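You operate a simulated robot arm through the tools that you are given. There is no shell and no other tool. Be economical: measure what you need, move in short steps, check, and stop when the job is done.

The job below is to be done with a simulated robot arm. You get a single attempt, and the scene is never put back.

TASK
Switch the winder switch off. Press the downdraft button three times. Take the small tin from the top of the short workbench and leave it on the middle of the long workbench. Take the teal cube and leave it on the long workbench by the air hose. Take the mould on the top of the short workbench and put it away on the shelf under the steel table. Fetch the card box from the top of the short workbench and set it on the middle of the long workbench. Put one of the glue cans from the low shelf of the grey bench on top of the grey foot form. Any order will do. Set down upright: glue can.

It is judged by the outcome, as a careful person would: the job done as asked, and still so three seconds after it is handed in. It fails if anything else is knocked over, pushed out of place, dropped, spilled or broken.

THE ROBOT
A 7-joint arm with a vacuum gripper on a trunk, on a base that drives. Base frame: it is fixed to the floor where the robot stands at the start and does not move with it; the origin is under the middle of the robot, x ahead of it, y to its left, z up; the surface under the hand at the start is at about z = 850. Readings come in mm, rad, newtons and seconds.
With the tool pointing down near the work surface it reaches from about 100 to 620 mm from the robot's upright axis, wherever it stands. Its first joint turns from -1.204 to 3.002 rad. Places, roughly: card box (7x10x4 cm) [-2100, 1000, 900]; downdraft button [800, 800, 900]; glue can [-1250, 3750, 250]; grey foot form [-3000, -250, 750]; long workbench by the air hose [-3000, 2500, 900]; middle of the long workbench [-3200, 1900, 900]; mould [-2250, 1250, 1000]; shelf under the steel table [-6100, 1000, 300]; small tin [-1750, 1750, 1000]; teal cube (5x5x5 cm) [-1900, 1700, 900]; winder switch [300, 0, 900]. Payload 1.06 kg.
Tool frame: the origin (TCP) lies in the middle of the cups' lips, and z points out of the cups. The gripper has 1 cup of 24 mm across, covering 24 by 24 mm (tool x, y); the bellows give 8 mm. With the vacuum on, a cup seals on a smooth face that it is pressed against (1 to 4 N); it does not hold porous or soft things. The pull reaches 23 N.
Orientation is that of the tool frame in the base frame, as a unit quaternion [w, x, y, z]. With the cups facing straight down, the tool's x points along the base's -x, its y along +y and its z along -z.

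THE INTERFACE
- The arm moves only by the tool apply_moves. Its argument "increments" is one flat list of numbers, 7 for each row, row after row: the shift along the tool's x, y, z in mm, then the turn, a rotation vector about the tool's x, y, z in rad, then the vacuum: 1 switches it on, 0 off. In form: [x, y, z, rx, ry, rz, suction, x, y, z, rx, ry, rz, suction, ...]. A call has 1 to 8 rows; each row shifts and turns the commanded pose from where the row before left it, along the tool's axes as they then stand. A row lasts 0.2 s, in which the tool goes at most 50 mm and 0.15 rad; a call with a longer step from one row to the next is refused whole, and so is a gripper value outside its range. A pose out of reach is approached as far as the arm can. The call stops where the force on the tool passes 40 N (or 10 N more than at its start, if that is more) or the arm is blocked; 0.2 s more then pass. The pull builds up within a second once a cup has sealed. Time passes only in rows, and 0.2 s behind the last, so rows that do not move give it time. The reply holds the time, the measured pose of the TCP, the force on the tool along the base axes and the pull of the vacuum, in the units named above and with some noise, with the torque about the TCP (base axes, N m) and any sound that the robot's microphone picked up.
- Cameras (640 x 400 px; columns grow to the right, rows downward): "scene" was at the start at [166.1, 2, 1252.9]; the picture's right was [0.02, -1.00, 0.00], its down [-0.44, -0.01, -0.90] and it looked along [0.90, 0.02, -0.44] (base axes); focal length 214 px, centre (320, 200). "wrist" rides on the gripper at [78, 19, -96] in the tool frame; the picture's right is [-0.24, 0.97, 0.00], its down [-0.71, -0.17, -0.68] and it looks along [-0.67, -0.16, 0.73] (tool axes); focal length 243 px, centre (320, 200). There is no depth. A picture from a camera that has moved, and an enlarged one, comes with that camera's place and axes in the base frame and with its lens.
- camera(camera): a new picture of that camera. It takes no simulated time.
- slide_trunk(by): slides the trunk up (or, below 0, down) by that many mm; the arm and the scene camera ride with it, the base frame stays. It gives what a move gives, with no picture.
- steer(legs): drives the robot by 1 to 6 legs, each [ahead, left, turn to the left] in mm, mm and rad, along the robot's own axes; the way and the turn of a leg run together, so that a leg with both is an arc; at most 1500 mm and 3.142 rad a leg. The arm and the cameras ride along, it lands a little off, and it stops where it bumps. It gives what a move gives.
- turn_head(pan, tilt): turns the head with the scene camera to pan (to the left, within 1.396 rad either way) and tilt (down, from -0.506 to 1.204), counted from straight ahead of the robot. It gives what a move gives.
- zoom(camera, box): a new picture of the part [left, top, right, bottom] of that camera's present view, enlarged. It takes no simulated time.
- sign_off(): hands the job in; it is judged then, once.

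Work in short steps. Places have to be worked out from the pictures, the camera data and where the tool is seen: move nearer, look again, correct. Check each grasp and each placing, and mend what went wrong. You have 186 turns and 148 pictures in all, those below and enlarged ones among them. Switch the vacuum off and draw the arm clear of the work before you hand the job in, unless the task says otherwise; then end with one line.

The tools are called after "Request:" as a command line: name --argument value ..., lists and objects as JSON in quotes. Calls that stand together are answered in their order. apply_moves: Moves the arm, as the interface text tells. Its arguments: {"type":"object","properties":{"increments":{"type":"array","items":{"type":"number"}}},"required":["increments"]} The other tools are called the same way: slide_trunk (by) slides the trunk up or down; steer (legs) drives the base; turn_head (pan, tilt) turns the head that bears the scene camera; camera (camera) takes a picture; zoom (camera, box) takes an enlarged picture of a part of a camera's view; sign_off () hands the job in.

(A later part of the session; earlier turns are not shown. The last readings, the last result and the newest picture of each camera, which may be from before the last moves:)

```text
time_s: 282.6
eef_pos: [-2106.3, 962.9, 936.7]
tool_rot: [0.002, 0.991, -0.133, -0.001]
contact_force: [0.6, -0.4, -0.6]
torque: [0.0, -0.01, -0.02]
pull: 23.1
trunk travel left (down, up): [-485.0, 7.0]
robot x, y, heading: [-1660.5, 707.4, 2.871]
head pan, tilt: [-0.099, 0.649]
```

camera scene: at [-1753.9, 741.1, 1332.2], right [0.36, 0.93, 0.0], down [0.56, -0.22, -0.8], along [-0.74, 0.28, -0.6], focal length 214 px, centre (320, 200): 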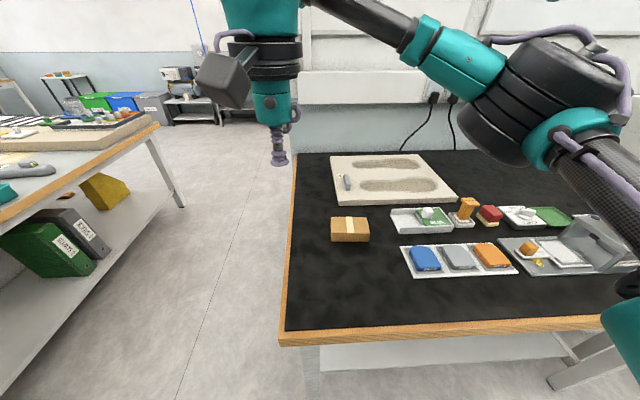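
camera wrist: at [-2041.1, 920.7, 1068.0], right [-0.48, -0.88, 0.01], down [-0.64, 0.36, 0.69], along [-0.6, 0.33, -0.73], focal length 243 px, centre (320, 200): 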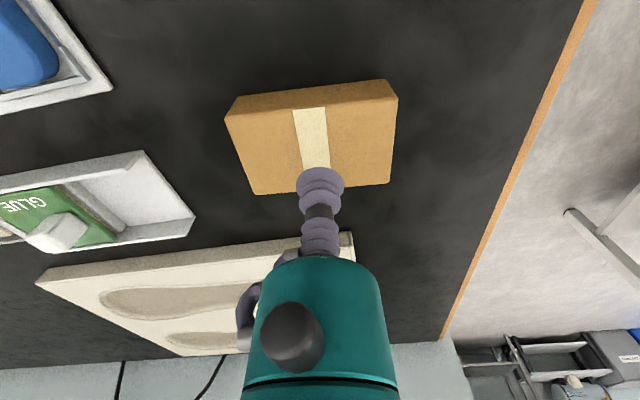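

Sealed on the tape (23 N). Lift and check.

Request:
apply_moves --increments '[0, 0, -10, 0, 0, 0, 1, 0, 0, -40, 0, 0, 0, 1, 0, 0, -45, 0, 0, 0, 1, 0, 0, -45, 0, 0, 0, 1, 0, 0, -45, 0, 0, 0, 1, 28, 28, -10, 0, 0, 0, 1, 28, 28, 0, 0, 0, 0, 1, 28, 28, 0, 0, 0, 0, 1]'

Request:
camera --camera "scene"

```text
time_s: 284.4
eef_pos: [-2045.9, 859.2, 1133.7]
tool_rot: [0.003, 0.991, -0.134, -0.001]
contact_force: [-0.7, -0.5, 0.3]
torque: [0.0, -0.02, -0.02]
pull: 22.8
trunk travel left (down, up): [-485.0, 7.0]
robot x, y, heading: [-1665.5, 708.3, 2.875]
head pan, tilt: [-0.099, 0.649]
```

```text
84 pictures are left
camera scene: at [-1753.7, 740.7, 1332.3], right [0.36, 0.93, 0.0], down [0.56, -0.22, -0.8], along [-0.74, 0.29, -0.6], focal length 214 px, centre (320, 200)
```

scene: 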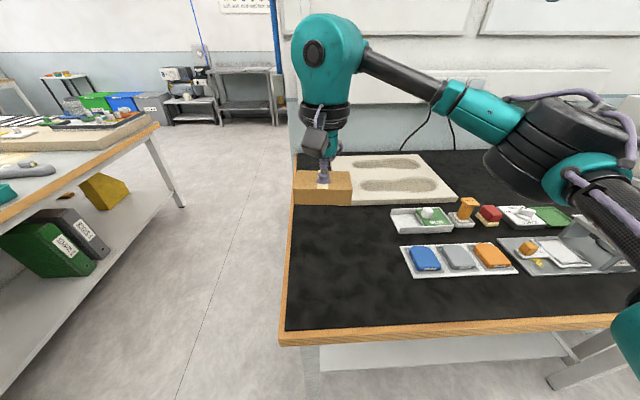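

Card box held. Drive to the middle of the long bench again.

Request:
steer --legs '[[-460, 0, -0.01], [0, 560, 0], [1450, 0, 0]]'

```text
time_s: 299.0
eef_pos: [-3146.6, 585.7, 1133.6]
tool_rot: [0.002, 0.991, -0.135, -0.002]
contact_force: [-0.1, 0.2, -0.1]
torque: [0.0, -0.06, -0.01]
pull: 23.0
trunk travel left (down, up): [-485.0, 7.0]
robot x, y, heading: [-2764.7, 432.5, 2.869]
head pan, tilt: [-0.099, 0.649]
```

Continue around to the middle of the long bench.

Request:
steer --legs '[[1450, 0, 0], [0, 0, -1.57], [1320, 0, 0], [0, 0, -1.58]]'

Request:
turn_head --pan 0.0 --tilt 0.6

Request:
camera --camera "scene"

```text
time_s: 320.1
eef_pos: [-3429.5, 1955.6, 1133.0]
tool_rot: [0.001, 0.142, 0.99, 0.002]
contact_force: [-0.1, -0.1, 0.5]
torque: [0.02, 0.0, 0.0]
pull: 23.1
trunk travel left (down, up): [-485.0, 7.0]
robot x, y, heading: [-3807.8, 2111.0, -0.284]
head pan, tilt: [-0.099, 0.649]
```

```text
time_s: 320.8
eef_pos: [-3430.2, 1955.7, 1133.8]
tool_rot: [0.001, 0.141, 0.99, 0.002]
contact_force: [0.6, -0.4, -0.4]
torque: [-0.01, -0.03, 0.01]
pull: 22.8
trunk travel left (down, up): [-485.0, 7.0]
robot x, y, heading: [-3810.2, 2115.7, -0.281]
head pan, tilt: [0.0, 0.6]
```

```text
83 pictures are left
camera scene: at [-3715.5, 2086.8, 1336.5], right [-0.28, -0.96, 0.0], down [-0.54, 0.16, -0.82], along [0.79, -0.23, -0.57], focal length 214 px, centre (320, 200)
```

scene: 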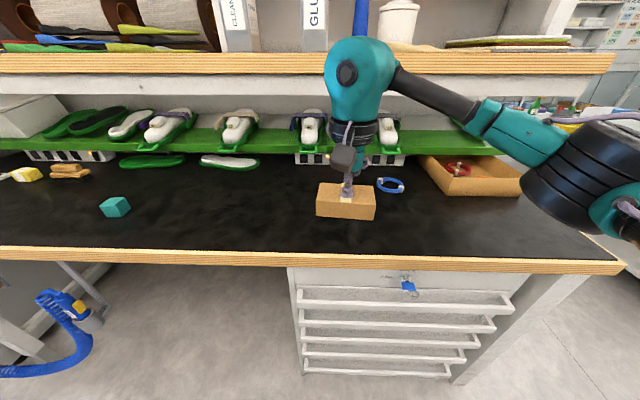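

The tin is behind the held box in view. I roll forward 90 mm, then take the box to (-3217, 1962), beside the tin.

Request:
steer --legs '[[90, 0, 0]]'

Request:
apply_moves --increments '[-37.3, 22, 0, 0, 0, 0, 1, -37.3, 22, 0, 0, 0, 0, 1, -37.3, 22, 0, 0, 0, 0, 1, 0, 0, 45, 0, 0, 0, 1, 0, 0, 45, 0, 0, 0, 1]'

Request:
camera --camera "scene"

Request:
camera --camera "wrist"

```text
time_s: 321.9
eef_pos: [-3342.1, 1930.8, 1132.7]
tool_rot: [0.0, 0.14, 0.99, 0.003]
contact_force: [-0.3, 0.3, 0.7]
torque: [0.01, 0.0, 0.0]
pull: 22.8
trunk travel left (down, up): [-485.0, 7.0]
robot x, y, heading: [-3722.2, 2089.5, -0.278]
head pan, tilt: [0.0, 0.6]
```

```text
time_s: 323.1
eef_pos: [-3218.3, 1963.7, 1044.1]
tool_rot: [0.002, 0.139, 0.99, 0.003]
contact_force: [-0.6, 0.2, 0.5]
torque: [0.0, -0.03, -0.04]
pull: 22.7
trunk travel left (down, up): [-485.0, 7.0]
robot x, y, heading: [-3722.7, 2092.1, -0.282]
head pan, tilt: [0.0, 0.6]
```

```text
82 pictures are left
camera scene: at [-3629.1, 2062.3, 1336.4], right [-0.28, -0.96, 0.0], down [-0.54, 0.16, -0.82], along [0.79, -0.23, -0.57], focal length 214 px, centre (320, 200)
```

scene: 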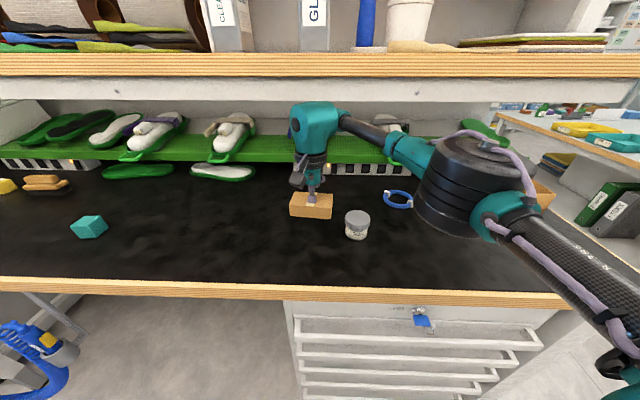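

```text
81 pictures are left
camera wrist: at [-3289.7, 2003.8, 1139.0], right [0.49, 0.87, 0.01], down [0.63, -0.36, 0.69], along [0.6, -0.34, -0.73], focal length 243 px, centre (320, 200)
```

wrist: 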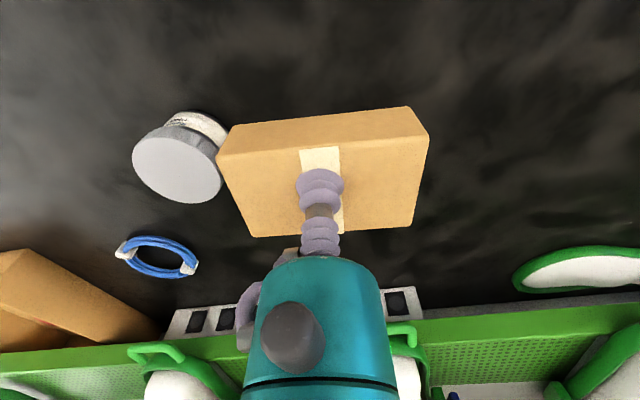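

Shift 12 mm farther from the tin for clearance, then lower.

Request:
apply_moves --increments '[0, 12, 30, 0, 0, 0, 1, 0, 0, 30, 0, 0, 0, 1, 0, 0, 10, 0, 0, 0, 1]'

Request:
apply_moves --increments '[0, 0, 4, 0, 0, 0, 1, 0, 0, 3, 0, 0, 0, 1]'

```text
time_s: 323.9
eef_pos: [-3213.5, 1974.0, 974.7]
tool_rot: [0.0, 0.14, 0.99, 0.002]
contact_force: [0.1, 1.5, -1.0]
torque: [0.01, -0.03, 0.02]
pull: 22.9
trunk travel left (down, up): [-485.0, 7.0]
robot x, y, heading: [-3724.6, 2088.8, -0.284]
head pan, tilt: [0.0, 0.6]
```

```text
time_s: 324.4
eef_pos: [-3214.9, 1976.1, 967.4]
tool_rot: [0.001, 0.14, 0.99, 0.002]
contact_force: [-0.4, -0.1, -0.2]
torque: [-0.01, 0.01, 0.01]
pull: 23.4
trunk travel left (down, up): [-485.0, 7.0]
robot x, y, heading: [-3728.5, 2089.1, -0.278]
head pan, tilt: [0.0, 0.6]
```

No contact yet; slightly further.

Request:
apply_moves --increments '[0, 0, 3, 0, 0, 0, 1, 0, 0, 3, 0, 0, 0, 1]'

```text
time_s: 325.1
eef_pos: [-3213.9, 1975.5, 963.4]
tool_rot: [0.003, 0.14, 0.99, 0.003]
contact_force: [-1.8, -1.1, 14.1]
torque: [-0.08, 0.03, -0.01]
pull: 22.5
trunk travel left (down, up): [-485.0, 7.0]
robot x, y, heading: [-3721.8, 2089.8, -0.284]
head pan, tilt: [0.0, 0.6]
```

Contact. Release and retract, then check.

Request:
apply_moves --increments '[0, 0, -1, 0, 0, 0, 0, 0, 0, 0, 0, 0, 0, 0, 0, 0, 0, 0, 0, 0, 0, 0, 0, 0, 0, 0, 0, 0, 0, 0, -10, 0, 0, 0, 0, 0, 0, -40, 0, 0, 0, 0, 0, 0, -45, 0, 0, 0, 0, 0, 0, -45, 0, 0, 0, 0]'

Request:
apply_moves --increments '[40, -20, -10, 0, 0, 0, 0, 40, -20, 0, 0, 0, 0, 0, 40, -20, 0, 0, 0, 0, 0, 40, -20, 0, 0, 0, 0, 0]'

Request:
camera --camera "scene"

```text
time_s: 326.9
eef_pos: [-3212.8, 1977.1, 1101.8]
tool_rot: [0.002, 0.138, 0.99, 0.002]
contact_force: [-0.3, 0.2, 0.1]
torque: [0.03, -0.01, 0.0]
pull: 0.0
trunk travel left (down, up): [-485.0, 7.0]
robot x, y, heading: [-3723.6, 2089.8, -0.279]
head pan, tilt: [0.0, 0.6]
```

```text
time_s: 327.9
eef_pos: [-3391.4, 1943.3, 1110.3]
tool_rot: [0.001, 0.141, 0.99, 0.002]
contact_force: [-0.5, 0.3, -0.5]
torque: [0.03, -0.01, -0.03]
pull: 0.0
trunk travel left (down, up): [-485.0, 7.0]
robot x, y, heading: [-3723.9, 2088.0, -0.279]
head pan, tilt: [0.0, 0.6]
```

```text
80 pictures are left
camera scene: at [-3629.9, 2061.9, 1336.6], right [-0.28, -0.96, 0.0], down [-0.54, 0.16, -0.83], along [0.79, -0.23, -0.56], focal length 214 px, centre (320, 200)
```

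scene: 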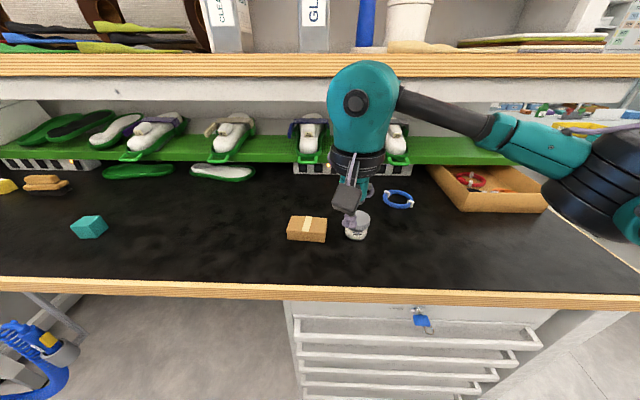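

Card box and tin are both on the middle. Now the mould: I'll approach it from the short bench's left end, via the aisle, and look.

Request:
steer --legs '[[-120, 0, 0], [0, -1310, 0], [1450, 0, 0], [370, 0, 0], [0, 0, 1.57]]'

Request:
turn_head --pan -0.1 --tilt 0.5

Request:
camera --camera "scene"

```text
time_s: 352.9
eef_pos: [-2313.5, 722.1, 1110.5]
tool_rot: [-0.001, -0.609, 0.793, 0.004]
contact_force: [-0.1, -0.5, -0.3]
torque: [-0.01, 0.01, 0.0]
pull: 0.1
trunk travel left (down, up): [-485.0, 7.0]
robot x, y, heading: [-2452.5, 389.4, 1.309]
head pan, tilt: [0.0, 0.6]
```

```text
time_s: 353.5
eef_pos: [-2314.4, 721.0, 1110.9]
tool_rot: [-0.001, -0.609, 0.793, 0.002]
contact_force: [-0.2, -1.1, 0.5]
torque: [-0.02, -0.01, 0.01]
pull: 0.1
trunk travel left (down, up): [-485.0, 7.0]
robot x, y, heading: [-2454.4, 385.6, 1.313]
head pan, tilt: [-0.099, 0.499]
```

```text
79 pictures are left
camera scene: at [-2417.4, 479.4, 1345.6], right [0.94, -0.35, 0.0], down [-0.17, -0.45, -0.88], along [0.31, 0.82, -0.48], focal length 214 px, centre (320, 200)
```

scene: 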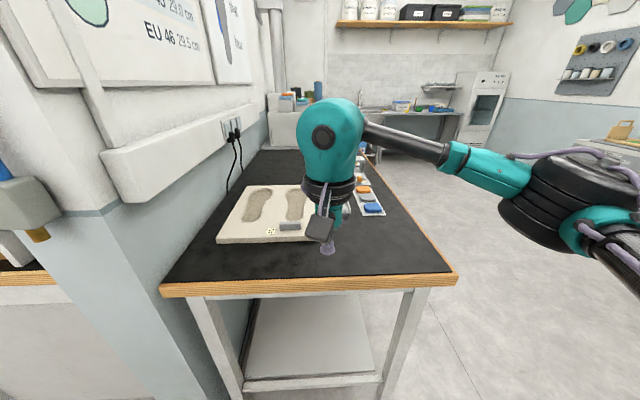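

Excellent view. Zoom on the mould and its grip.

Request:
zoom --camera "scene" --box '[200, 170, 360, 270]'

Request:
zoom --camera "wrist" --box '[160, 150, 560, 400]'

```text
4.00 times, centred on (280, 220) of scene
camera zoom: at [-2417.4, 479.4, 1345.6], right [0.94, -0.35, 0.0], down [-0.17, -0.45, -0.88], along [0.31, 0.82, -0.48], focal length 858 px, centre (480, 120)
```

zoom: 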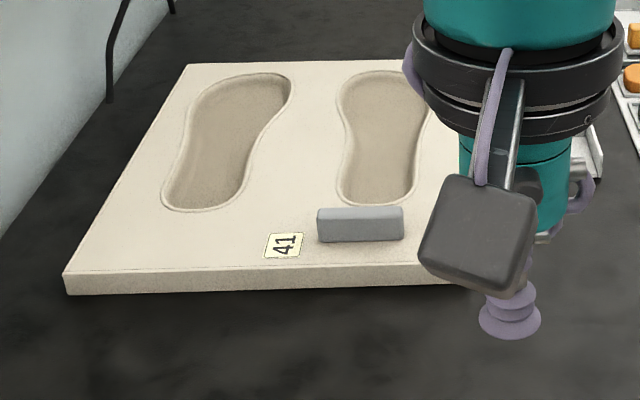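

```text
1.60 times, centred on (360, 275) of wrist
camera zoom: at [-2353.3, 651.0, 1206.5], right [-0.88, 0.48, 0.01], down [0.35, 0.64, 0.69], along [0.33, 0.6, -0.73], focal length 388 px, centre (256, 80)
```

zoom: 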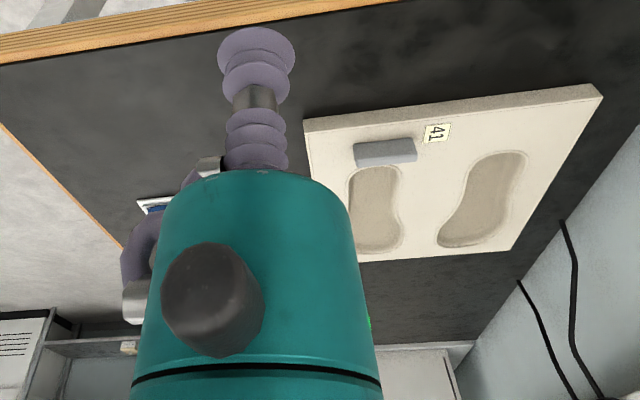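

The mould is a plaster plate with a smooth grey grip rib and a label at its near edge. I move closer to measure the rib.

Request:
steer --legs '[[210, 0, 0]]'

Request:
turn_head --pan 0.1 --tilt 0.8

Request:
zoom --camera "scene" --box '[220, 80, 460, 230]'

Request:
camera --camera "wrist"

```text
time_s: 355.2
eef_pos: [-2257.7, 920.9, 1109.9]
tool_rot: [0.0, -0.607, 0.795, 0.003]
contact_force: [-0.5, -0.3, 0.6]
torque: [-0.01, -0.01, 0.03]
pull: 0.1
trunk travel left (down, up): [-485.0, 7.0]
robot x, y, heading: [-2396.9, 583.9, 1.309]
head pan, tilt: [-0.099, 0.499]
```

```text
time_s: 356.0
eef_pos: [-2259.9, 920.4, 1110.7]
tool_rot: [0.0, -0.607, 0.795, 0.003]
contact_force: [-0.2, -0.4, -0.4]
torque: [0.02, 0.02, -0.02]
pull: 0.0
trunk travel left (down, up): [-485.0, 7.0]
robot x, y, heading: [-2397.2, 583.8, 1.305]
head pan, tilt: [0.099, 0.799]
```

```text
2.67 times, centred on (340, 155) of scene
camera zoom: at [-2382.4, 672.9, 1319.7], right [0.99, -0.17, 0.0], down [-0.12, -0.71, -0.7], along [0.12, 0.69, -0.72], focal length 572 px, centre (267, 320)
```

zoom: 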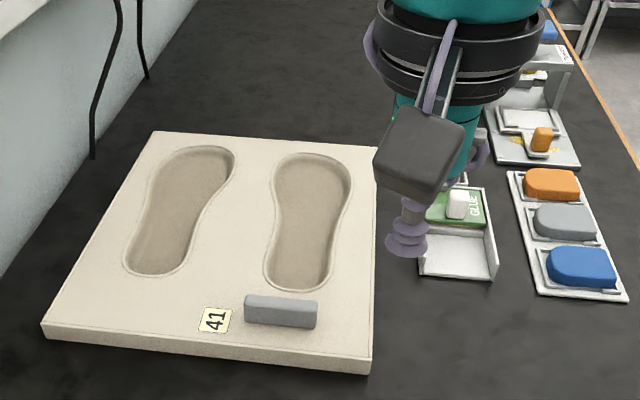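

```text
75 pictures are left
camera wrist: at [-2298.7, 849.8, 1206.5], right [-0.88, 0.48, 0.01], down [0.35, 0.64, 0.69], along [0.33, 0.6, -0.73], focal length 243 px, centre (320, 200)
```

wrist: 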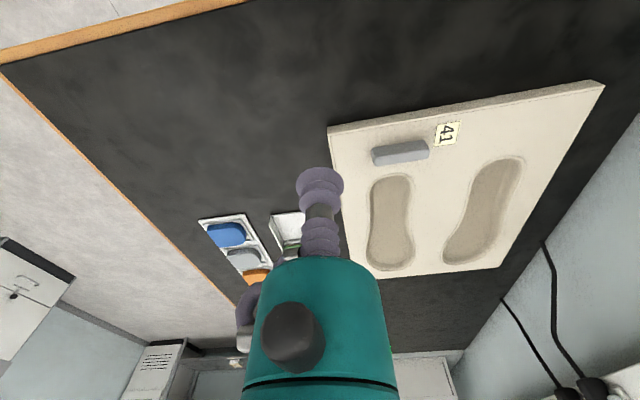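

Rib top is only ~15 mm wide, but the flat land between the two hollows is ~60 mm wide and right at the plate's centre (≈(-2322, 1213)). I'll try that first; move 55 mm closer.

Request:
steer --legs '[[55, 0, 0]]'

```text
time_s: 356.9
eef_pos: [-2244.6, 971.4, 1111.3]
tool_rot: [-0.001, -0.607, 0.794, 0.002]
contact_force: [0.2, -0.9, 0.1]
torque: [-0.04, -0.02, -0.04]
pull: 0.1
trunk travel left (down, up): [-485.0, 7.0]
robot x, y, heading: [-2387.0, 634.8, 1.305]
head pan, tilt: [0.099, 0.799]
```

Move the tool above the plate centre.

Request:
apply_moves --increments '[-35.5, 22.9, 0, 0, 0, 0, 0, -35.5, 22.9, 0, 0, 0, 0, 0, -35.5, 22.9, 0, 0, 0, 0, 0, -35.5, 22.9, 0, 0, 0, 0, 0, -35.5, 22.9, 0, 0, 0, 0, 0, -35.5, 22.9, 0, 0, 0, 0, 0]'

Request:
camera --camera "wrist"

Request:
camera --camera "scene"

```text
time_s: 358.3
eef_pos: [-2310.3, 1160.1, 1103.6]
tool_rot: [0.0, -0.608, 0.794, 0.004]
contact_force: [-0.7, 0.1, -0.7]
torque: [0.03, 0.02, -0.01]
pull: 0.0
out of reach, approached as far as the arm can: row 5, 6
trunk travel left (down, up): [-485.0, 7.0]
robot x, y, heading: [-2384.5, 634.0, 1.307]
head pan, tilt: [0.099, 0.799]
```

```text
74 pictures are left
camera wrist: at [-2349.5, 1090.7, 1199.2], right [-0.88, 0.48, 0.01], down [0.35, 0.64, 0.69], along [0.33, 0.6, -0.73], focal length 243 px, centre (320, 200)
```

wrist: 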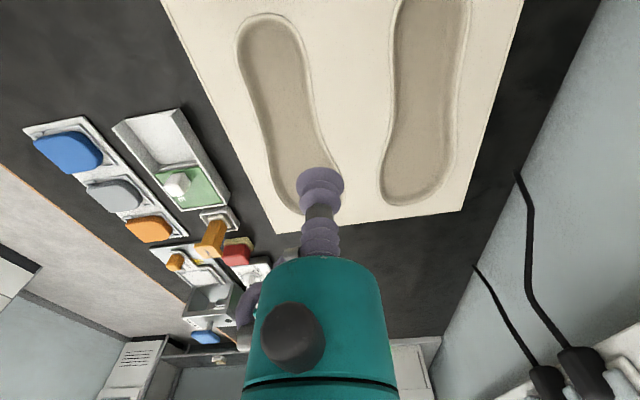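

```text
73 pictures are left
camera scene: at [-2368.1, 724.5, 1319.6], right [0.99, -0.16, 0.0], down [-0.12, -0.71, -0.7], along [0.11, 0.69, -0.72], focal length 214 px, centre (320, 200)
```

scene: 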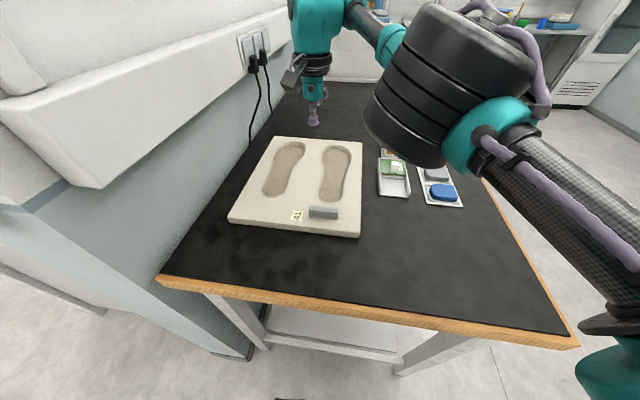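

The tool falls ~60 mm short. I roll ahead 55 mm and re-aim at (-2322, 1218).

Request:
steer --legs '[[55, 0, 0]]'

Request:
apply_moves --increments '[0, 25, 0, 0, 0, 0, 0, 0, 0, 30, 0, 0, 0, 0, 0, 0, 30, 0, 0, 0, 0]'

Request:
camera --camera "wrist"

```text
time_s: 359.2
eef_pos: [-2295.5, 1214.9, 1103.6]
tool_rot: [0.0, -0.607, 0.794, 0.003]
contact_force: [-0.1, 0.8, -0.2]
torque: [-0.02, 0.0, 0.0]
pull: 0.1
trunk travel left (down, up): [-485.0, 7.0]
robot x, y, heading: [-2369.6, 685.6, 1.305]
head pan, tilt: [0.099, 0.799]
```

```text
time_s: 360.1
eef_pos: [-2321.9, 1208.2, 1041.0]
tool_rot: [0.0, -0.608, 0.794, 0.003]
contact_force: [0.0, -0.3, 0.5]
torque: [0.02, 0.0, 0.02]
pull: 0.1
out of reach, approached as far as the arm can: row 1
trunk travel left (down, up): [-485.0, 7.0]
robot x, y, heading: [-2374.6, 684.6, 1.308]
head pan, tilt: [0.099, 0.799]
```

```text
72 pictures are left
camera wrist: at [-2362.5, 1139.2, 1136.9], right [-0.88, 0.48, 0.01], down [0.35, 0.64, 0.69], along [0.33, 0.6, -0.73], focal length 243 px, centre (320, 200)
```

wrist: 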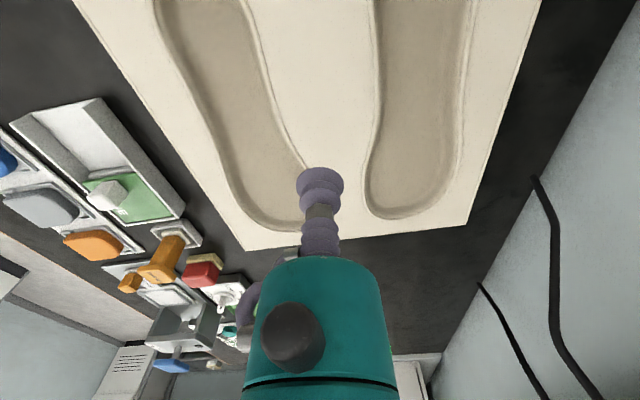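

The cup projects into the middle of the flat land between the hollows. Descend and try the vacuum there.

Request:
apply_moves --increments '[0, 0, 40, 0, 0, 0, 1, 0, 0, 40, 0, 0, 0, 1, 0, 0, 15, 0, 0, 0, 1, 0, 0, 8, 0, 0, 0, 1, 0, 0, 5, 0, 0, 0, 1]'

```text
time_s: 361.2
eef_pos: [-2326.9, 1206.2, 931.5]
tool_rot: [-0.003, -0.614, 0.789, 0.001]
contact_force: [0.2, -0.6, 0.7]
torque: [-0.02, -0.01, -0.01]
pull: 0.0
out of reach, approached as far as the arm can: row 5
trunk travel left (down, up): [-485.0, 7.0]
robot x, y, heading: [-2372.5, 686.2, 1.305]
head pan, tilt: [0.099, 0.799]
```

Out of reach that low with the trunk up. I lift 70 mm, lower the trunk 60 mm, and retry.

Request:
apply_moves --increments '[0, 0, -40, 0, 0, 0, 0, 0, 0, -40, 0, 0, 0, 0]'

Request:
slide_trunk --by -60

Request:
apply_moves --increments '[0, 0, 8, 0, 0, 0, 1, 0, 0, 8, 0, 0, 0, 1, 0, 0, 4, 0, 0, 0, 1, 0, 0, 4, 0, 0, 0, 1]'

```text
time_s: 361.9
eef_pos: [-2319.1, 1209.4, 1014.4]
tool_rot: [-0.001, -0.608, 0.794, 0.003]
contact_force: [-0.3, -1.2, -1.0]
torque: [0.04, 0.02, 0.0]
pull: 0.0
trunk travel left (down, up): [-485.0, 7.0]
robot x, y, heading: [-2371.0, 685.4, 1.305]
head pan, tilt: [0.099, 0.799]
```

```text
time_s: 362.9
eef_pos: [-2321.0, 1208.9, 951.9]
tool_rot: [0.0, -0.607, 0.794, 0.003]
contact_force: [0.1, 0.6, 0.0]
torque: [-0.02, 0.01, 0.0]
pull: 0.2
trunk travel left (down, up): [-425.0, 67.0]
robot x, y, heading: [-2371.3, 687.3, 1.303]
head pan, tilt: [0.099, 0.799]
```

```text
time_s: 363.9
eef_pos: [-2320.2, 1208.4, 927.9]
tool_rot: [-0.001, -0.608, 0.794, 0.003]
contact_force: [0.3, -0.6, 0.1]
torque: [-0.01, -0.06, 0.06]
pull: 0.1
trunk travel left (down, up): [-425.0, 67.0]
robot x, y, heading: [-2370.3, 691.1, 1.305]
head pan, tilt: [0.099, 0.799]
```

Still just above; continue down a few millimetres.

Request:
apply_moves --increments '[0, 0, 4, 0, 0, 0, 1, 0, 0, 4, 0, 0, 0, 1, 0, 0, 0, 0, 0, 0, 1, 0, 0, 0, 0, 0, 0, 1]'

```text
time_s: 364.9
eef_pos: [-2320.5, 1208.3, 920.3]
tool_rot: [0.0, -0.607, 0.795, 0.004]
contact_force: [2.7, 3.5, 17.2]
torque: [-0.09, -0.04, 0.06]
pull: 23.5
trunk travel left (down, up): [-425.0, 67.0]
robot x, y, heading: [-2373.1, 688.1, 1.31]
head pan, tilt: [0.099, 0.799]
```

It seals there (23.5 N). Lift carefully and check the load.

Request:
apply_moves --increments '[0, 0, -5, 0, 0, 0, 1, 0, 0, -5, 0, 0, 0, 1, 0, 0, -8, 0, 0, 0, 1, 0, 0, -10, 0, 0, 0, 1, 0, 0, 0, 0, 0, 0, 1]'

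Request:
camera --camera "wrist"

```text
time_s: 366.1
eef_pos: [-2323.0, 1209.2, 949.2]
tool_rot: [-0.001, -0.608, 0.794, 0.003]
contact_force: [-0.4, -0.3, -2.5]
torque: [0.14, -0.03, 0.0]
pull: 23.1
trunk travel left (down, up): [-425.0, 67.0]
robot x, y, heading: [-2368.6, 689.7, 1.308]
head pan, tilt: [0.099, 0.799]
```

```text
71 pictures are left
camera wrist: at [-2361.5, 1139.4, 1044.7], right [-0.88, 0.48, 0.01], down [0.35, 0.64, 0.69], along [0.33, 0.6, -0.73], focal length 243 px, centre (320, 200)
```

wrist: 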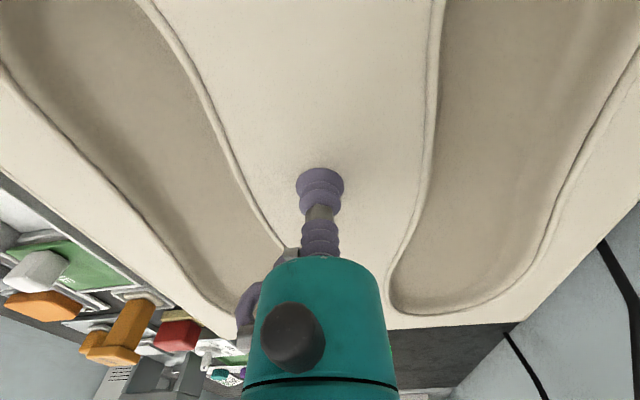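

Only ~3 N load: light and held level. Raise with arm and trunk, then back out into the aisle.

Request:
slide_trunk --by 60

Request:
apply_moves --increments '[10, 0, -30, 0, 0, 0, 1, 15, 0, -30, 0, 0, 0, 1, 20, 0, -30, 0, 0, 0, 1, 30, 0, 0, 0, 0, 0, 1]'

Request:
camera --camera "scene"

```text
time_s: 367.1
eef_pos: [-2320.1, 1209.5, 1008.1]
tool_rot: [-0.001, -0.607, 0.794, 0.002]
contact_force: [0.1, -0.3, -3.8]
torque: [0.12, 0.01, 0.02]
pull: 22.6
trunk travel left (down, up): [-485.0, 7.0]
robot x, y, heading: [-2369.6, 690.2, 1.31]
head pan, tilt: [0.099, 0.799]
```

```text
time_s: 368.1
eef_pos: [-2337.5, 1133.6, 1101.4]
tool_rot: [0.0, -0.607, 0.795, 0.003]
contact_force: [-0.7, -0.9, -2.4]
torque: [0.15, -0.02, 0.02]
pull: 22.6
trunk travel left (down, up): [-485.0, 7.0]
robot x, y, heading: [-2368.6, 689.3, 1.307]
head pan, tilt: [0.099, 0.799]
```

```text
70 pictures are left
camera scene: at [-2354.3, 776.7, 1319.6], right [0.99, -0.16, 0.0], down [-0.12, -0.71, -0.7], along [0.11, 0.69, -0.72], focal length 214 px, centre (320, 200)
```

scene: 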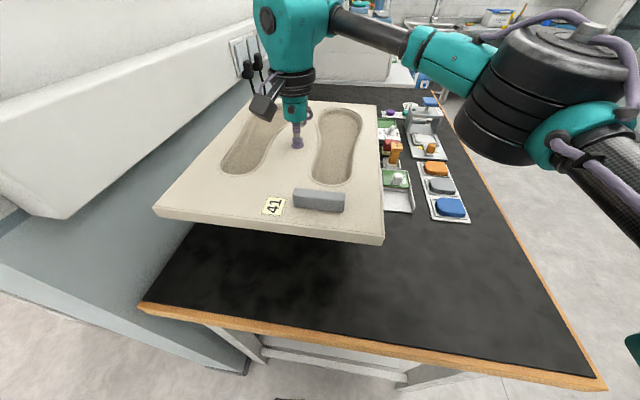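

Back straight out, shift away from the pillar, then turn toward the far end and look.

Request:
steer --legs '[[-350, 0, 0], [0, -300, 0], [0, 0, 1.55], [1450, 0, 0]]'

Request:
turn_head --pan 0.1 --tilt 0.3

Request:
camera --camera "scene"

```text
time_s: 383.6
eef_pos: [-3983.4, 868.8, 1101.2]
tool_rot: [0.002, 0.983, -0.185, -0.002]
contact_force: [-0.1, -0.4, -2.2]
torque: [0.0, 0.12, 0.01]
pull: 22.4
trunk travel left (down, up): [-485.0, 7.0]
robot x, y, heading: [-3546.5, 790.7, 2.764]
head pan, tilt: [0.099, 0.799]
```

```text
time_s: 384.6
eef_pos: [-3984.8, 869.9, 1101.4]
tool_rot: [0.002, 0.983, -0.185, -0.002]
contact_force: [0.2, -0.4, -2.8]
torque: [0.01, 0.13, 0.0]
pull: 22.7
trunk travel left (down, up): [-485.0, 7.0]
robot x, y, heading: [-3542.3, 784.5, 2.765]
head pan, tilt: [0.099, 0.3]
```

```text
69 pictures are left
camera scene: at [-3643.0, 817.7, 1363.9], right [0.27, 0.96, 0.0], down [0.29, -0.08, -0.95], along [-0.92, 0.26, -0.3], focal length 214 px, centre (320, 200)
```

scene: 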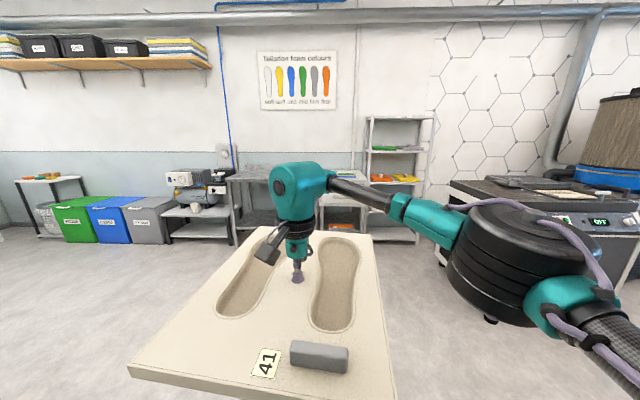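

The steel table is ahead, centred about column 275; zoom to see its lower shelf.

Request:
zoom --camera "scene" --box '[150, 130, 450, 260]'

```text
2.13 times, centred on (300, 195) of scene
camera zoom: at [-3643.0, 817.7, 1363.9], right [0.27, 0.96, 0.0], down [0.29, -0.08, -0.95], along [-0.92, 0.26, -0.3], focal length 458 px, centre (363, 211)
```

zoom: 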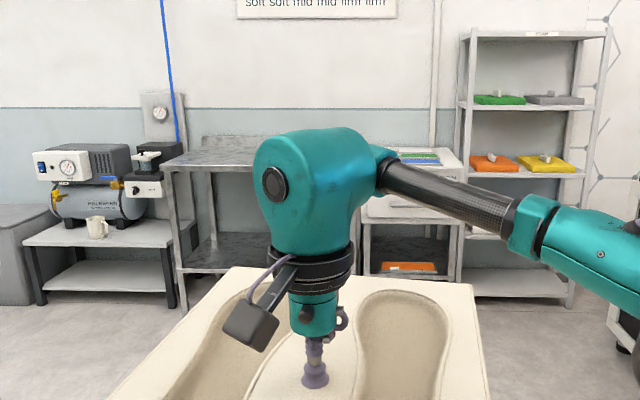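

Drive closer to the steel table, centred on it, and look at the shelf.

Request:
steer --legs '[[0, 0, 0.1], [1300, 0, 0], [0, 480, 0]]'

Request:
turn_head --pan 0.25 --tilt 0.5

Request:
camera --camera "scene"

```text
time_s: 395.9
eef_pos: [-5358.9, 713.8, 1100.4]
tool_rot: [0.003, 0.99, -0.139, -0.003]
contact_force: [0.0, 0.0, -2.1]
torque: [0.0, 0.11, 0.02]
pull: 22.7
trunk travel left (down, up): [-485.0, 7.0]
robot x, y, heading: [-4910.5, 674.2, 2.865]
head pan, tilt: [0.099, 0.3]
```

```text
time_s: 396.6
eef_pos: [-5359.7, 713.8, 1100.2]
tool_rot: [0.002, 0.99, -0.14, -0.002]
contact_force: [1.1, 0.0, -2.8]
torque: [-0.01, 0.13, 0.02]
pull: 22.8
trunk travel left (down, up): [-485.0, 7.0]
robot x, y, heading: [-4911.7, 671.8, 2.861]
head pan, tilt: [0.25, 0.499]
```

```text
67 pictures are left
camera scene: at [-5013.4, 679.6, 1345.6], right [0.03, 1.0, 0.0], down [0.48, -0.01, -0.88], along [-0.88, 0.03, -0.48], focal length 214 px, centre (320, 200)
```

scene: 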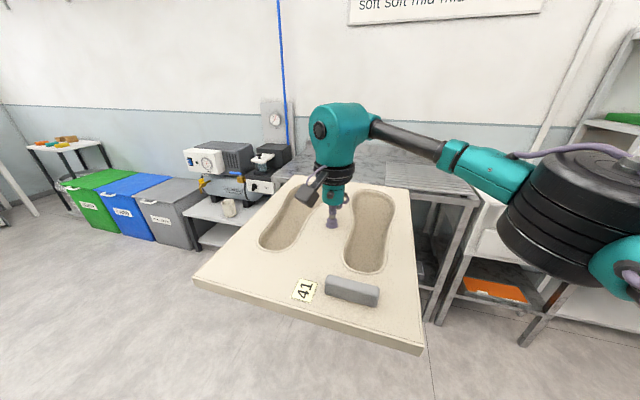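

The plate blocks my view, so I swing it to the left.

Request:
apply_moves --increments '[20, 45, 0, 0, 0, 0, 1, 20, 45, 0, 0, 0, 0, 1, 20, 45, 0, 0, 0, 0, 1, 10, 45, 0, 0, 0, 0, 1, 0, 45, 0, 0, 0, 0, 1, 0, 45, 0, 0, 0, 0, 1]'

Request:
turn_head --pan -0.15 --tilt 0.5

Request:
camera --camera "scene"

```text
time_s: 398.1
eef_pos: [-5315.2, 560.5, 1119.5]
tool_rot: [0.003, 0.99, -0.139, -0.003]
contact_force: [0.9, 0.6, -3.1]
torque: [0.03, 0.13, 0.01]
pull: 23.1
out of reach, approached as far as the arm can: row 3, 4, 5, 6
trunk travel left (down, up): [-485.0, 7.0]
robot x, y, heading: [-4917.1, 673.2, 2.865]
head pan, tilt: [0.25, 0.499]
```

```text
time_s: 398.9
eef_pos: [-5315.4, 559.9, 1118.8]
tool_rot: [0.001, 0.99, -0.139, -0.002]
contact_force: [0.2, 0.8, -3.6]
torque: [-0.02, 0.09, 0.0]
pull: 23.1
trunk travel left (down, up): [-485.0, 7.0]
robot x, y, heading: [-4915.4, 676.6, 2.858]
head pan, tilt: [-0.15, 0.499]
```

```text
66 pictures are left
camera scene: at [-5005.2, 714.6, 1345.6], right [0.42, 0.91, 0.0], down [0.44, -0.2, -0.88], along [-0.8, 0.37, -0.48], focal length 214 px, centre (320, 200)
```

scene: 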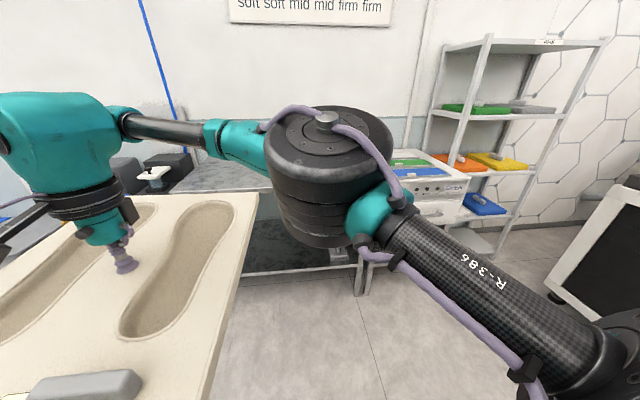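

I see the steel table's front and shelf edge; zoom there.

Request:
zoom --camera "scene" --box '[120, 140, 420, 320]'

```text
2.13 times, centred on (270, 230) of scene
camera zoom: at [-5005.2, 714.6, 1345.6], right [0.42, 0.91, 0.0], down [0.44, -0.2, -0.88], along [-0.8, 0.37, -0.48], focal length 458 px, centre (427, 136)
```

zoom: 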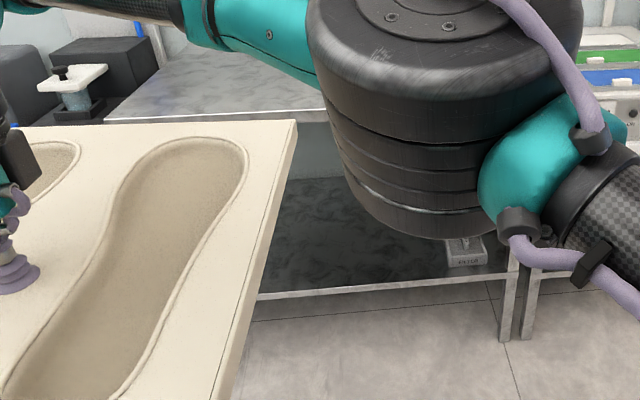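

Table: top ≈896, shelf ≈330, front edge u≈5970, a filter box at the shelf's right. My arm reaches farther to the right, so I'll bring the plate to front-right, then lower the trunk to test low reach in free space.

Request:
apply_moves --increments '[-17, -43.3, 0, 0, 0, 0, 1, -17, -43.3, 0, 0, 0, 0, 1, -17, -43.3, 0, 0, 0, 0, 1, -17, -43.3, 0, 0, 0, 0, 1, -17, -43.3, 0, 0, 0, 0, 1, -17, -43.3, 0, 0, 0, 0, 1, -17, -43.3, 0, 0, 0, 0, 1]'

Request:
slide_trunk --by -485

Request:
camera --camera "scene"

```text
time_s: 400.5
eef_pos: [-5348.3, 883.4, 1120.0]
tool_rot: [0.002, 0.99, -0.139, 0.0]
contact_force: [-0.2, 0.1, -1.2]
torque: [-0.02, 0.08, -0.01]
pull: 23.5
trunk travel left (down, up): [-485.0, 7.0]
robot x, y, heading: [-4913.2, 670.9, 2.859]
head pan, tilt: [-0.15, 0.499]
```

```text
refused: -485 is not a number from -400 to 400
```

```text
64 pictures are left
camera scene: at [-5005.1, 715.5, 1345.6], right [0.42, 0.91, 0.0], down [0.44, -0.2, -0.88], along [-0.8, 0.37, -0.48], focal length 214 px, centre (320, 200)
```

scene: 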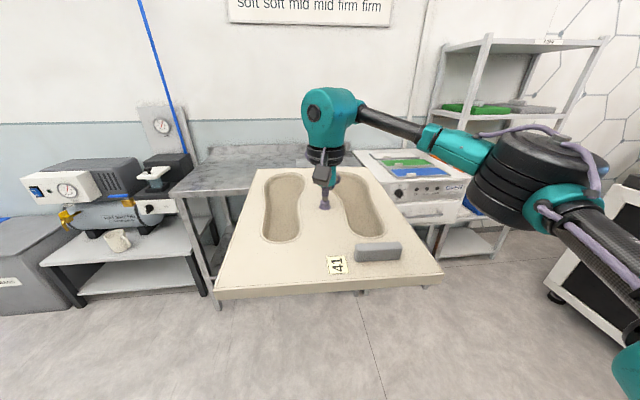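

Lower the trunk in two slides.

Request:
slide_trunk --by -400

Request:
slide_trunk --by -85

Request:
apply_moves --increments '[0, 0, 45, 0, 0, 0, 1, 0, 0, 45, 0, 0, 0, 1, 0, 0, 45, 0, 0, 0, 1, 0, 0, 45, 0, 0, 0, 1]'

Request:
camera --camera "scene"

```text
time_s: 404.4
eef_pos: [-5346.7, 884.8, 717.9]
tool_rot: [0.002, 0.99, -0.14, -0.002]
contact_force: [0.3, 1.3, -1.2]
torque: [-0.03, 0.13, 0.0]
pull: 22.9
trunk travel left (down, up): [-85.0, 407.0]
robot x, y, heading: [-4914.5, 676.1, 2.861]
head pan, tilt: [-0.15, 0.499]
```

```text
time_s: 405.6
eef_pos: [-5348.0, 885.2, 632.1]
tool_rot: [0.003, 0.99, -0.14, -0.002]
contact_force: [0.1, 0.5, -3.4]
torque: [0.02, 0.17, 0.01]
pull: 22.8
trunk travel left (down, up): [0.0, 492.0]
robot x, y, heading: [-4914.3, 674.6, 2.864]
head pan, tilt: [-0.15, 0.499]
```

```text
time_s: 406.6
eef_pos: [-5346.7, 883.6, 453.5]
tool_rot: [0.002, 0.99, -0.14, -0.002]
contact_force: [1.0, -0.3, -2.4]
torque: [-0.02, 0.15, 0.0]
pull: 23.0
trunk travel left (down, up): [0.0, 492.0]
robot x, y, heading: [-4916.7, 673.9, 2.86]
head pan, tilt: [-0.15, 0.499]
```

```text
63 pictures are left
camera scene: at [-5177.3, 764.1, 841.4], right [0.42, 0.91, 0.0], down [0.44, -0.2, -0.88], along [-0.8, 0.37, -0.48], focal length 214 px, centre (320, 200)
```

scene: 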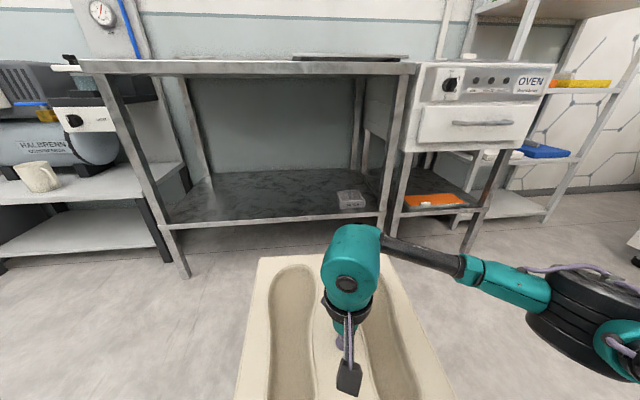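

Great view: shelf z≈330, depth ~570 mm, empty left of the filter box. I test the low reach here: forward 50 and down to ~355.

Request:
apply_moves --increments '[-25, 0, 30, 0, 0, 0, 1, -25, 0, 30, 0, 0, 0, 1, 0, 0, 30, 0, 0, 0, 1, 0, 0, 10, 0, 0, 0, 1]'

Request:
camera --camera "scene"

```text
time_s: 407.6
eef_pos: [-5392.4, 897.2, 351.8]
tool_rot: [0.002, 0.99, -0.139, -0.002]
contact_force: [-0.3, -0.1, -1.6]
torque: [0.01, 0.11, 0.01]
pull: 22.7
trunk travel left (down, up): [0.0, 492.0]
robot x, y, heading: [-4915.2, 677.6, 2.863]
head pan, tilt: [-0.15, 0.499]
```

```text
62 pictures are left
camera scene: at [-5177.4, 764.2, 841.3], right [0.42, 0.91, 0.0], down [0.44, -0.2, -0.88], along [-0.8, 0.37, -0.48], focal length 214 px, centre (320, 200)
```

scene: 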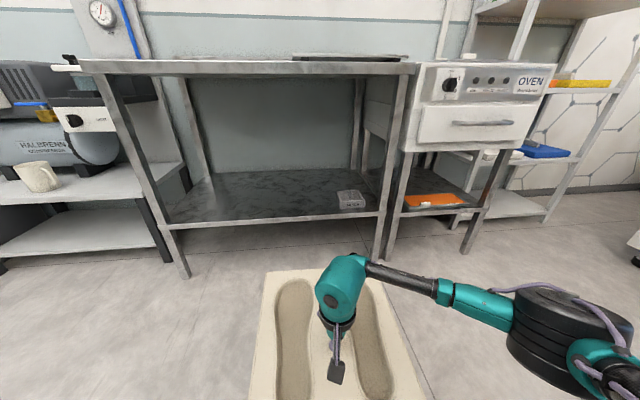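

Reachable at z≈352. With the trunk down the head leans 276 mm ahead, so I need more reach to keep it clear of the tabletop; test extending to ~600 forward.

Request:
apply_moves --increments '[-30, 0, -15, 0, 0, 0, 1, -30, 0, -15, 0, 0, 0, 1, -30, 0, 0, 0, 0, 0, 1]'

Request:
apply_moves --increments '[0, 0, 15, 0, 0, 0, 1, 0, 0, 15, 0, 0, 0, 1]'

Request:
camera --camera "scene"

```text
time_s: 408.4
eef_pos: [-5481.0, 922.1, 382.2]
tool_rot: [0.003, 0.99, -0.139, -0.002]
contact_force: [0.6, 1.1, -1.7]
torque: [0.0, 0.12, 0.01]
pull: 23.2
trunk travel left (down, up): [0.0, 492.0]
robot x, y, heading: [-4918.2, 676.0, 2.866]
head pan, tilt: [-0.15, 0.499]
```

```text
time_s: 409.0
eef_pos: [-5482.0, 922.7, 352.3]
tool_rot: [0.002, 0.99, -0.139, -0.002]
contact_force: [0.6, -0.9, -3.6]
torque: [0.03, 0.14, 0.02]
pull: 23.1
trunk travel left (down, up): [0.0, 492.0]
robot x, y, heading: [-4913.5, 675.4, 2.867]
head pan, tilt: [-0.15, 0.499]
```

```text
61 pictures are left
camera scene: at [-5177.4, 764.2, 841.3], right [0.42, 0.91, 0.0], down [0.44, -0.2, -0.88], along [-0.8, 0.37, -0.48], focal length 214 px, centre (320, 200)
```

scene: 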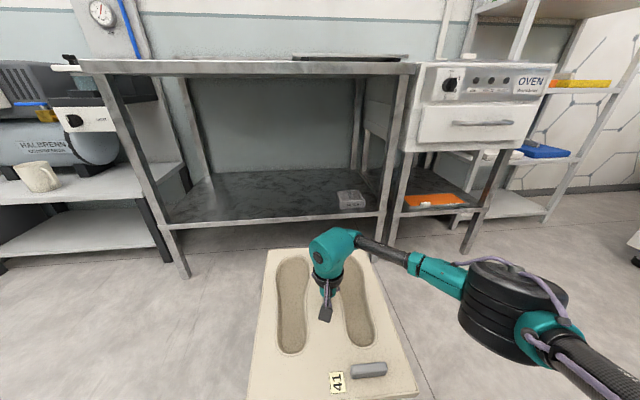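

Still reachable at 613 forward. Lift a bit and extend another 70 mm.

Request:
apply_moves --increments '[0, 0, -30, 0, 0, 0, 1, -35, 0, -30, 0, 0, 0, 1, -35, 0, 0, 0, 0, 0, 1, 0, 0, 30, 0, 0, 0, 1, 0, 0, 25, 0, 0, 0, 1]'

```text
time_s: 410.2
eef_pos: [-5551.3, 942.1, 357.9]
tool_rot: [0.003, 0.99, -0.141, -0.002]
contact_force: [-0.7, -0.7, -1.4]
torque: [-0.01, 0.14, -0.05]
pull: 22.6
trunk travel left (down, up): [0.0, 492.0]
robot x, y, heading: [-4911.9, 673.7, 2.863]
head pan, tilt: [-0.15, 0.499]
```

Good reach at 687 forward. Raise to 440 for entry, align heading, shift left, and approach most of the way.

Request:
apply_moves --increments '[0, 0, -40, 0, 0, 0, 1, 0, 0, -42, 0, 0, 0, 1]'

Request:
steer --legs '[[0, 0, -0.04], [0, 218, 0], [250, 0, 0]]'

Request:
camera --camera "scene"

```text
time_s: 410.8
eef_pos: [-5550.4, 942.8, 440.0]
tool_rot: [0.003, 0.99, -0.139, -0.002]
contact_force: [-0.4, -0.9, -2.7]
torque: [-0.02, 0.12, -0.01]
pull: 23.2
trunk travel left (down, up): [0.0, 492.0]
robot x, y, heading: [-4912.7, 673.5, 2.863]
head pan, tilt: [-0.15, 0.499]
```

```text
time_s: 415.1
eef_pos: [-5848.2, 849.4, 440.1]
tool_rot: [0.002, 0.987, -0.161, -0.003]
contact_force: [1.0, 0.3, -2.6]
torque: [0.01, 0.16, 0.0]
pull: 23.1
trunk travel left (down, up): [0.0, 492.0]
robot x, y, heading: [-5227.8, 548.6, 2.815]
head pan, tilt: [-0.15, 0.499]
```

```text
60 pictures are left
camera scene: at [-5482.9, 653.1, 841.3], right [0.46, 0.89, 0.0], down [0.43, -0.22, -0.88], along [-0.78, 0.4, -0.48], focal length 214 px, centre (320, 200)
```

scene: 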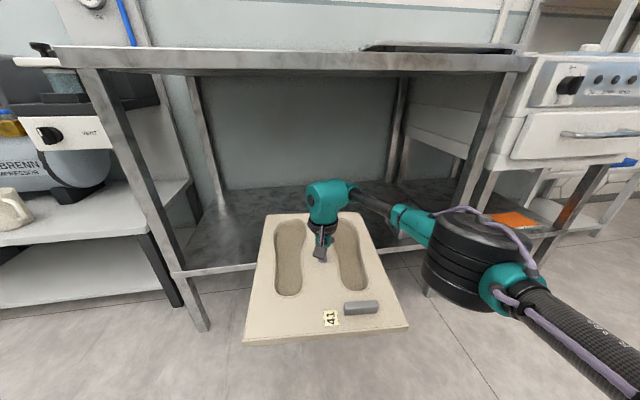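

Alignment is good; 119 mm to the front edge, need ~340 mm ahead. Elbow and head stay clear. Advance in two steps.

Request:
steer --legs '[[200, 0, 0.01], [140, 0, 0]]'

Request:
camera --camera "scene"

Request:
camera --camera "wrist"

```text
time_s: 417.6
eef_pos: [-6175.6, 945.4, 438.1]
tool_rot: [0.002, 0.988, -0.155, -0.003]
contact_force: [-0.5, 0.6, -2.0]
torque: [0.02, 0.13, -0.02]
pull: 23.5
trunk travel left (down, up): [0.0, 492.0]
robot x, y, heading: [-5545.2, 656.2, 2.833]
head pan, tilt: [-0.15, 0.499]
```

```text
59 pictures are left
camera scene: at [-5807.8, 754.9, 841.3], right [0.44, 0.9, 0.0], down [0.43, -0.21, -0.88], along [-0.79, 0.39, -0.48], focal length 214 px, centre (320, 200)
```

scene: 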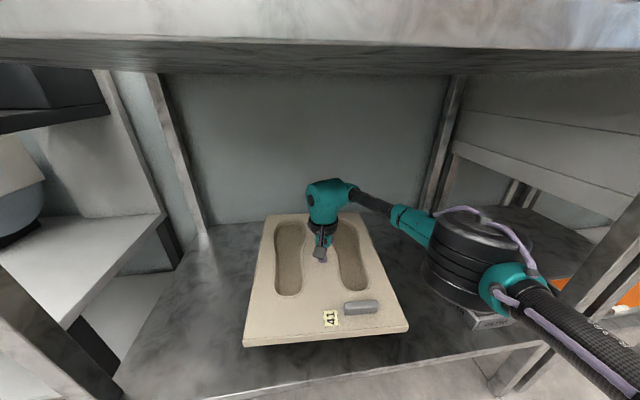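

```text
58 pictures are left
camera wrist: at [-6108.2, 904.6, 535.2], right [-0.52, -0.85, 0.01], down [-0.62, 0.38, 0.69], along [-0.59, 0.35, -0.73], focal length 243 px, centre (320, 200)
```

wrist: 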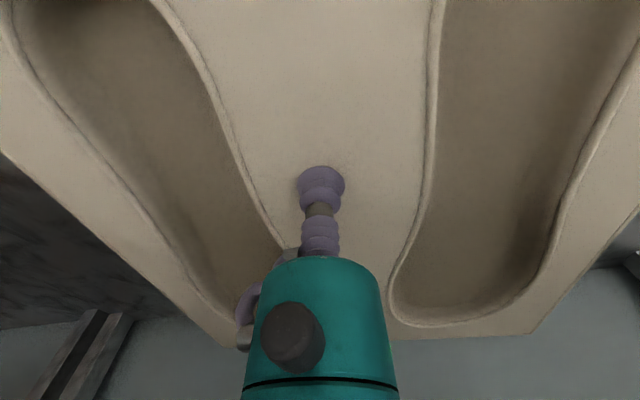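

Plate is inside with ~33 mm to spare at the front and the filter box clear. Add 25 mm depth and lower slowly.

Request:
apply_moves --increments '[-25, 0, 10, 0, 0, 0, 1, 0, 0, 25, 0, 0, 0, 1, 0, 0, 15, 0, 0, 0, 1]'

Request:
apply_moves --increments '[0, 0, 6, 0, 0, 0, 1, 0, 0, 6, 0, 0, 0, 1, 0, 0, 5, 0, 0, 0, 1]'

```text
time_s: 418.4
eef_pos: [-6194.2, 943.0, 398.1]
tool_rot: [0.003, 0.988, -0.155, -0.002]
contact_force: [-0.6, -0.7, -2.0]
torque: [-0.04, 0.11, 0.02]
pull: 23.3
out of reach, approached as far as the arm can: row 2, 3
trunk travel left (down, up): [0.0, 492.0]
robot x, y, heading: [-5547.0, 654.5, 2.833]
head pan, tilt: [-0.15, 0.499]
```

```text
time_s: 419.2
eef_pos: [-6191.1, 939.5, 380.4]
tool_rot: [0.0, 0.988, -0.156, -0.003]
contact_force: [0.5, -0.1, -1.9]
torque: [0.0, 0.12, 0.01]
pull: 22.3
out of reach, approached as far as the arm can: row 1, 2
trunk travel left (down, up): [0.0, 492.0]
robot x, y, heading: [-5548.4, 660.3, 2.834]
head pan, tilt: [-0.15, 0.499]
```

At the reach limit; come back 20 mm and keep lowering.

Request:
apply_moves --increments '[20, 0, 0, 0, 0, 0, 1, 0, 0, 6, 0, 0, 0, 1, 0, 0, 5, 0, 0, 0, 1]'

Request:
apply_moves --increments '[0, 0, 5, 0, 0, 0, 1, 0, 0, 4, 0, 0, 0, 1]'

```text
time_s: 420.0
eef_pos: [-6175.2, 933.8, 370.2]
tool_rot: [0.002, 0.988, -0.154, -0.002]
contact_force: [0.7, 0.9, -2.8]
torque: [0.03, 0.16, 0.01]
pull: 22.7
trunk travel left (down, up): [0.0, 492.0]
robot x, y, heading: [-5548.2, 657.7, 2.829]
head pan, tilt: [-0.15, 0.499]
```

```text
time_s: 420.6
eef_pos: [-6172.4, 936.5, 361.4]
tool_rot: [0.003, 0.988, -0.155, -0.002]
contact_force: [-0.3, -0.1, -2.4]
torque: [0.01, 0.05, -0.02]
pull: 22.9
trunk travel left (down, up): [0.0, 492.0]
robot x, y, heading: [-5541.1, 656.7, 2.829]
head pan, tilt: [-0.15, 0.499]
```

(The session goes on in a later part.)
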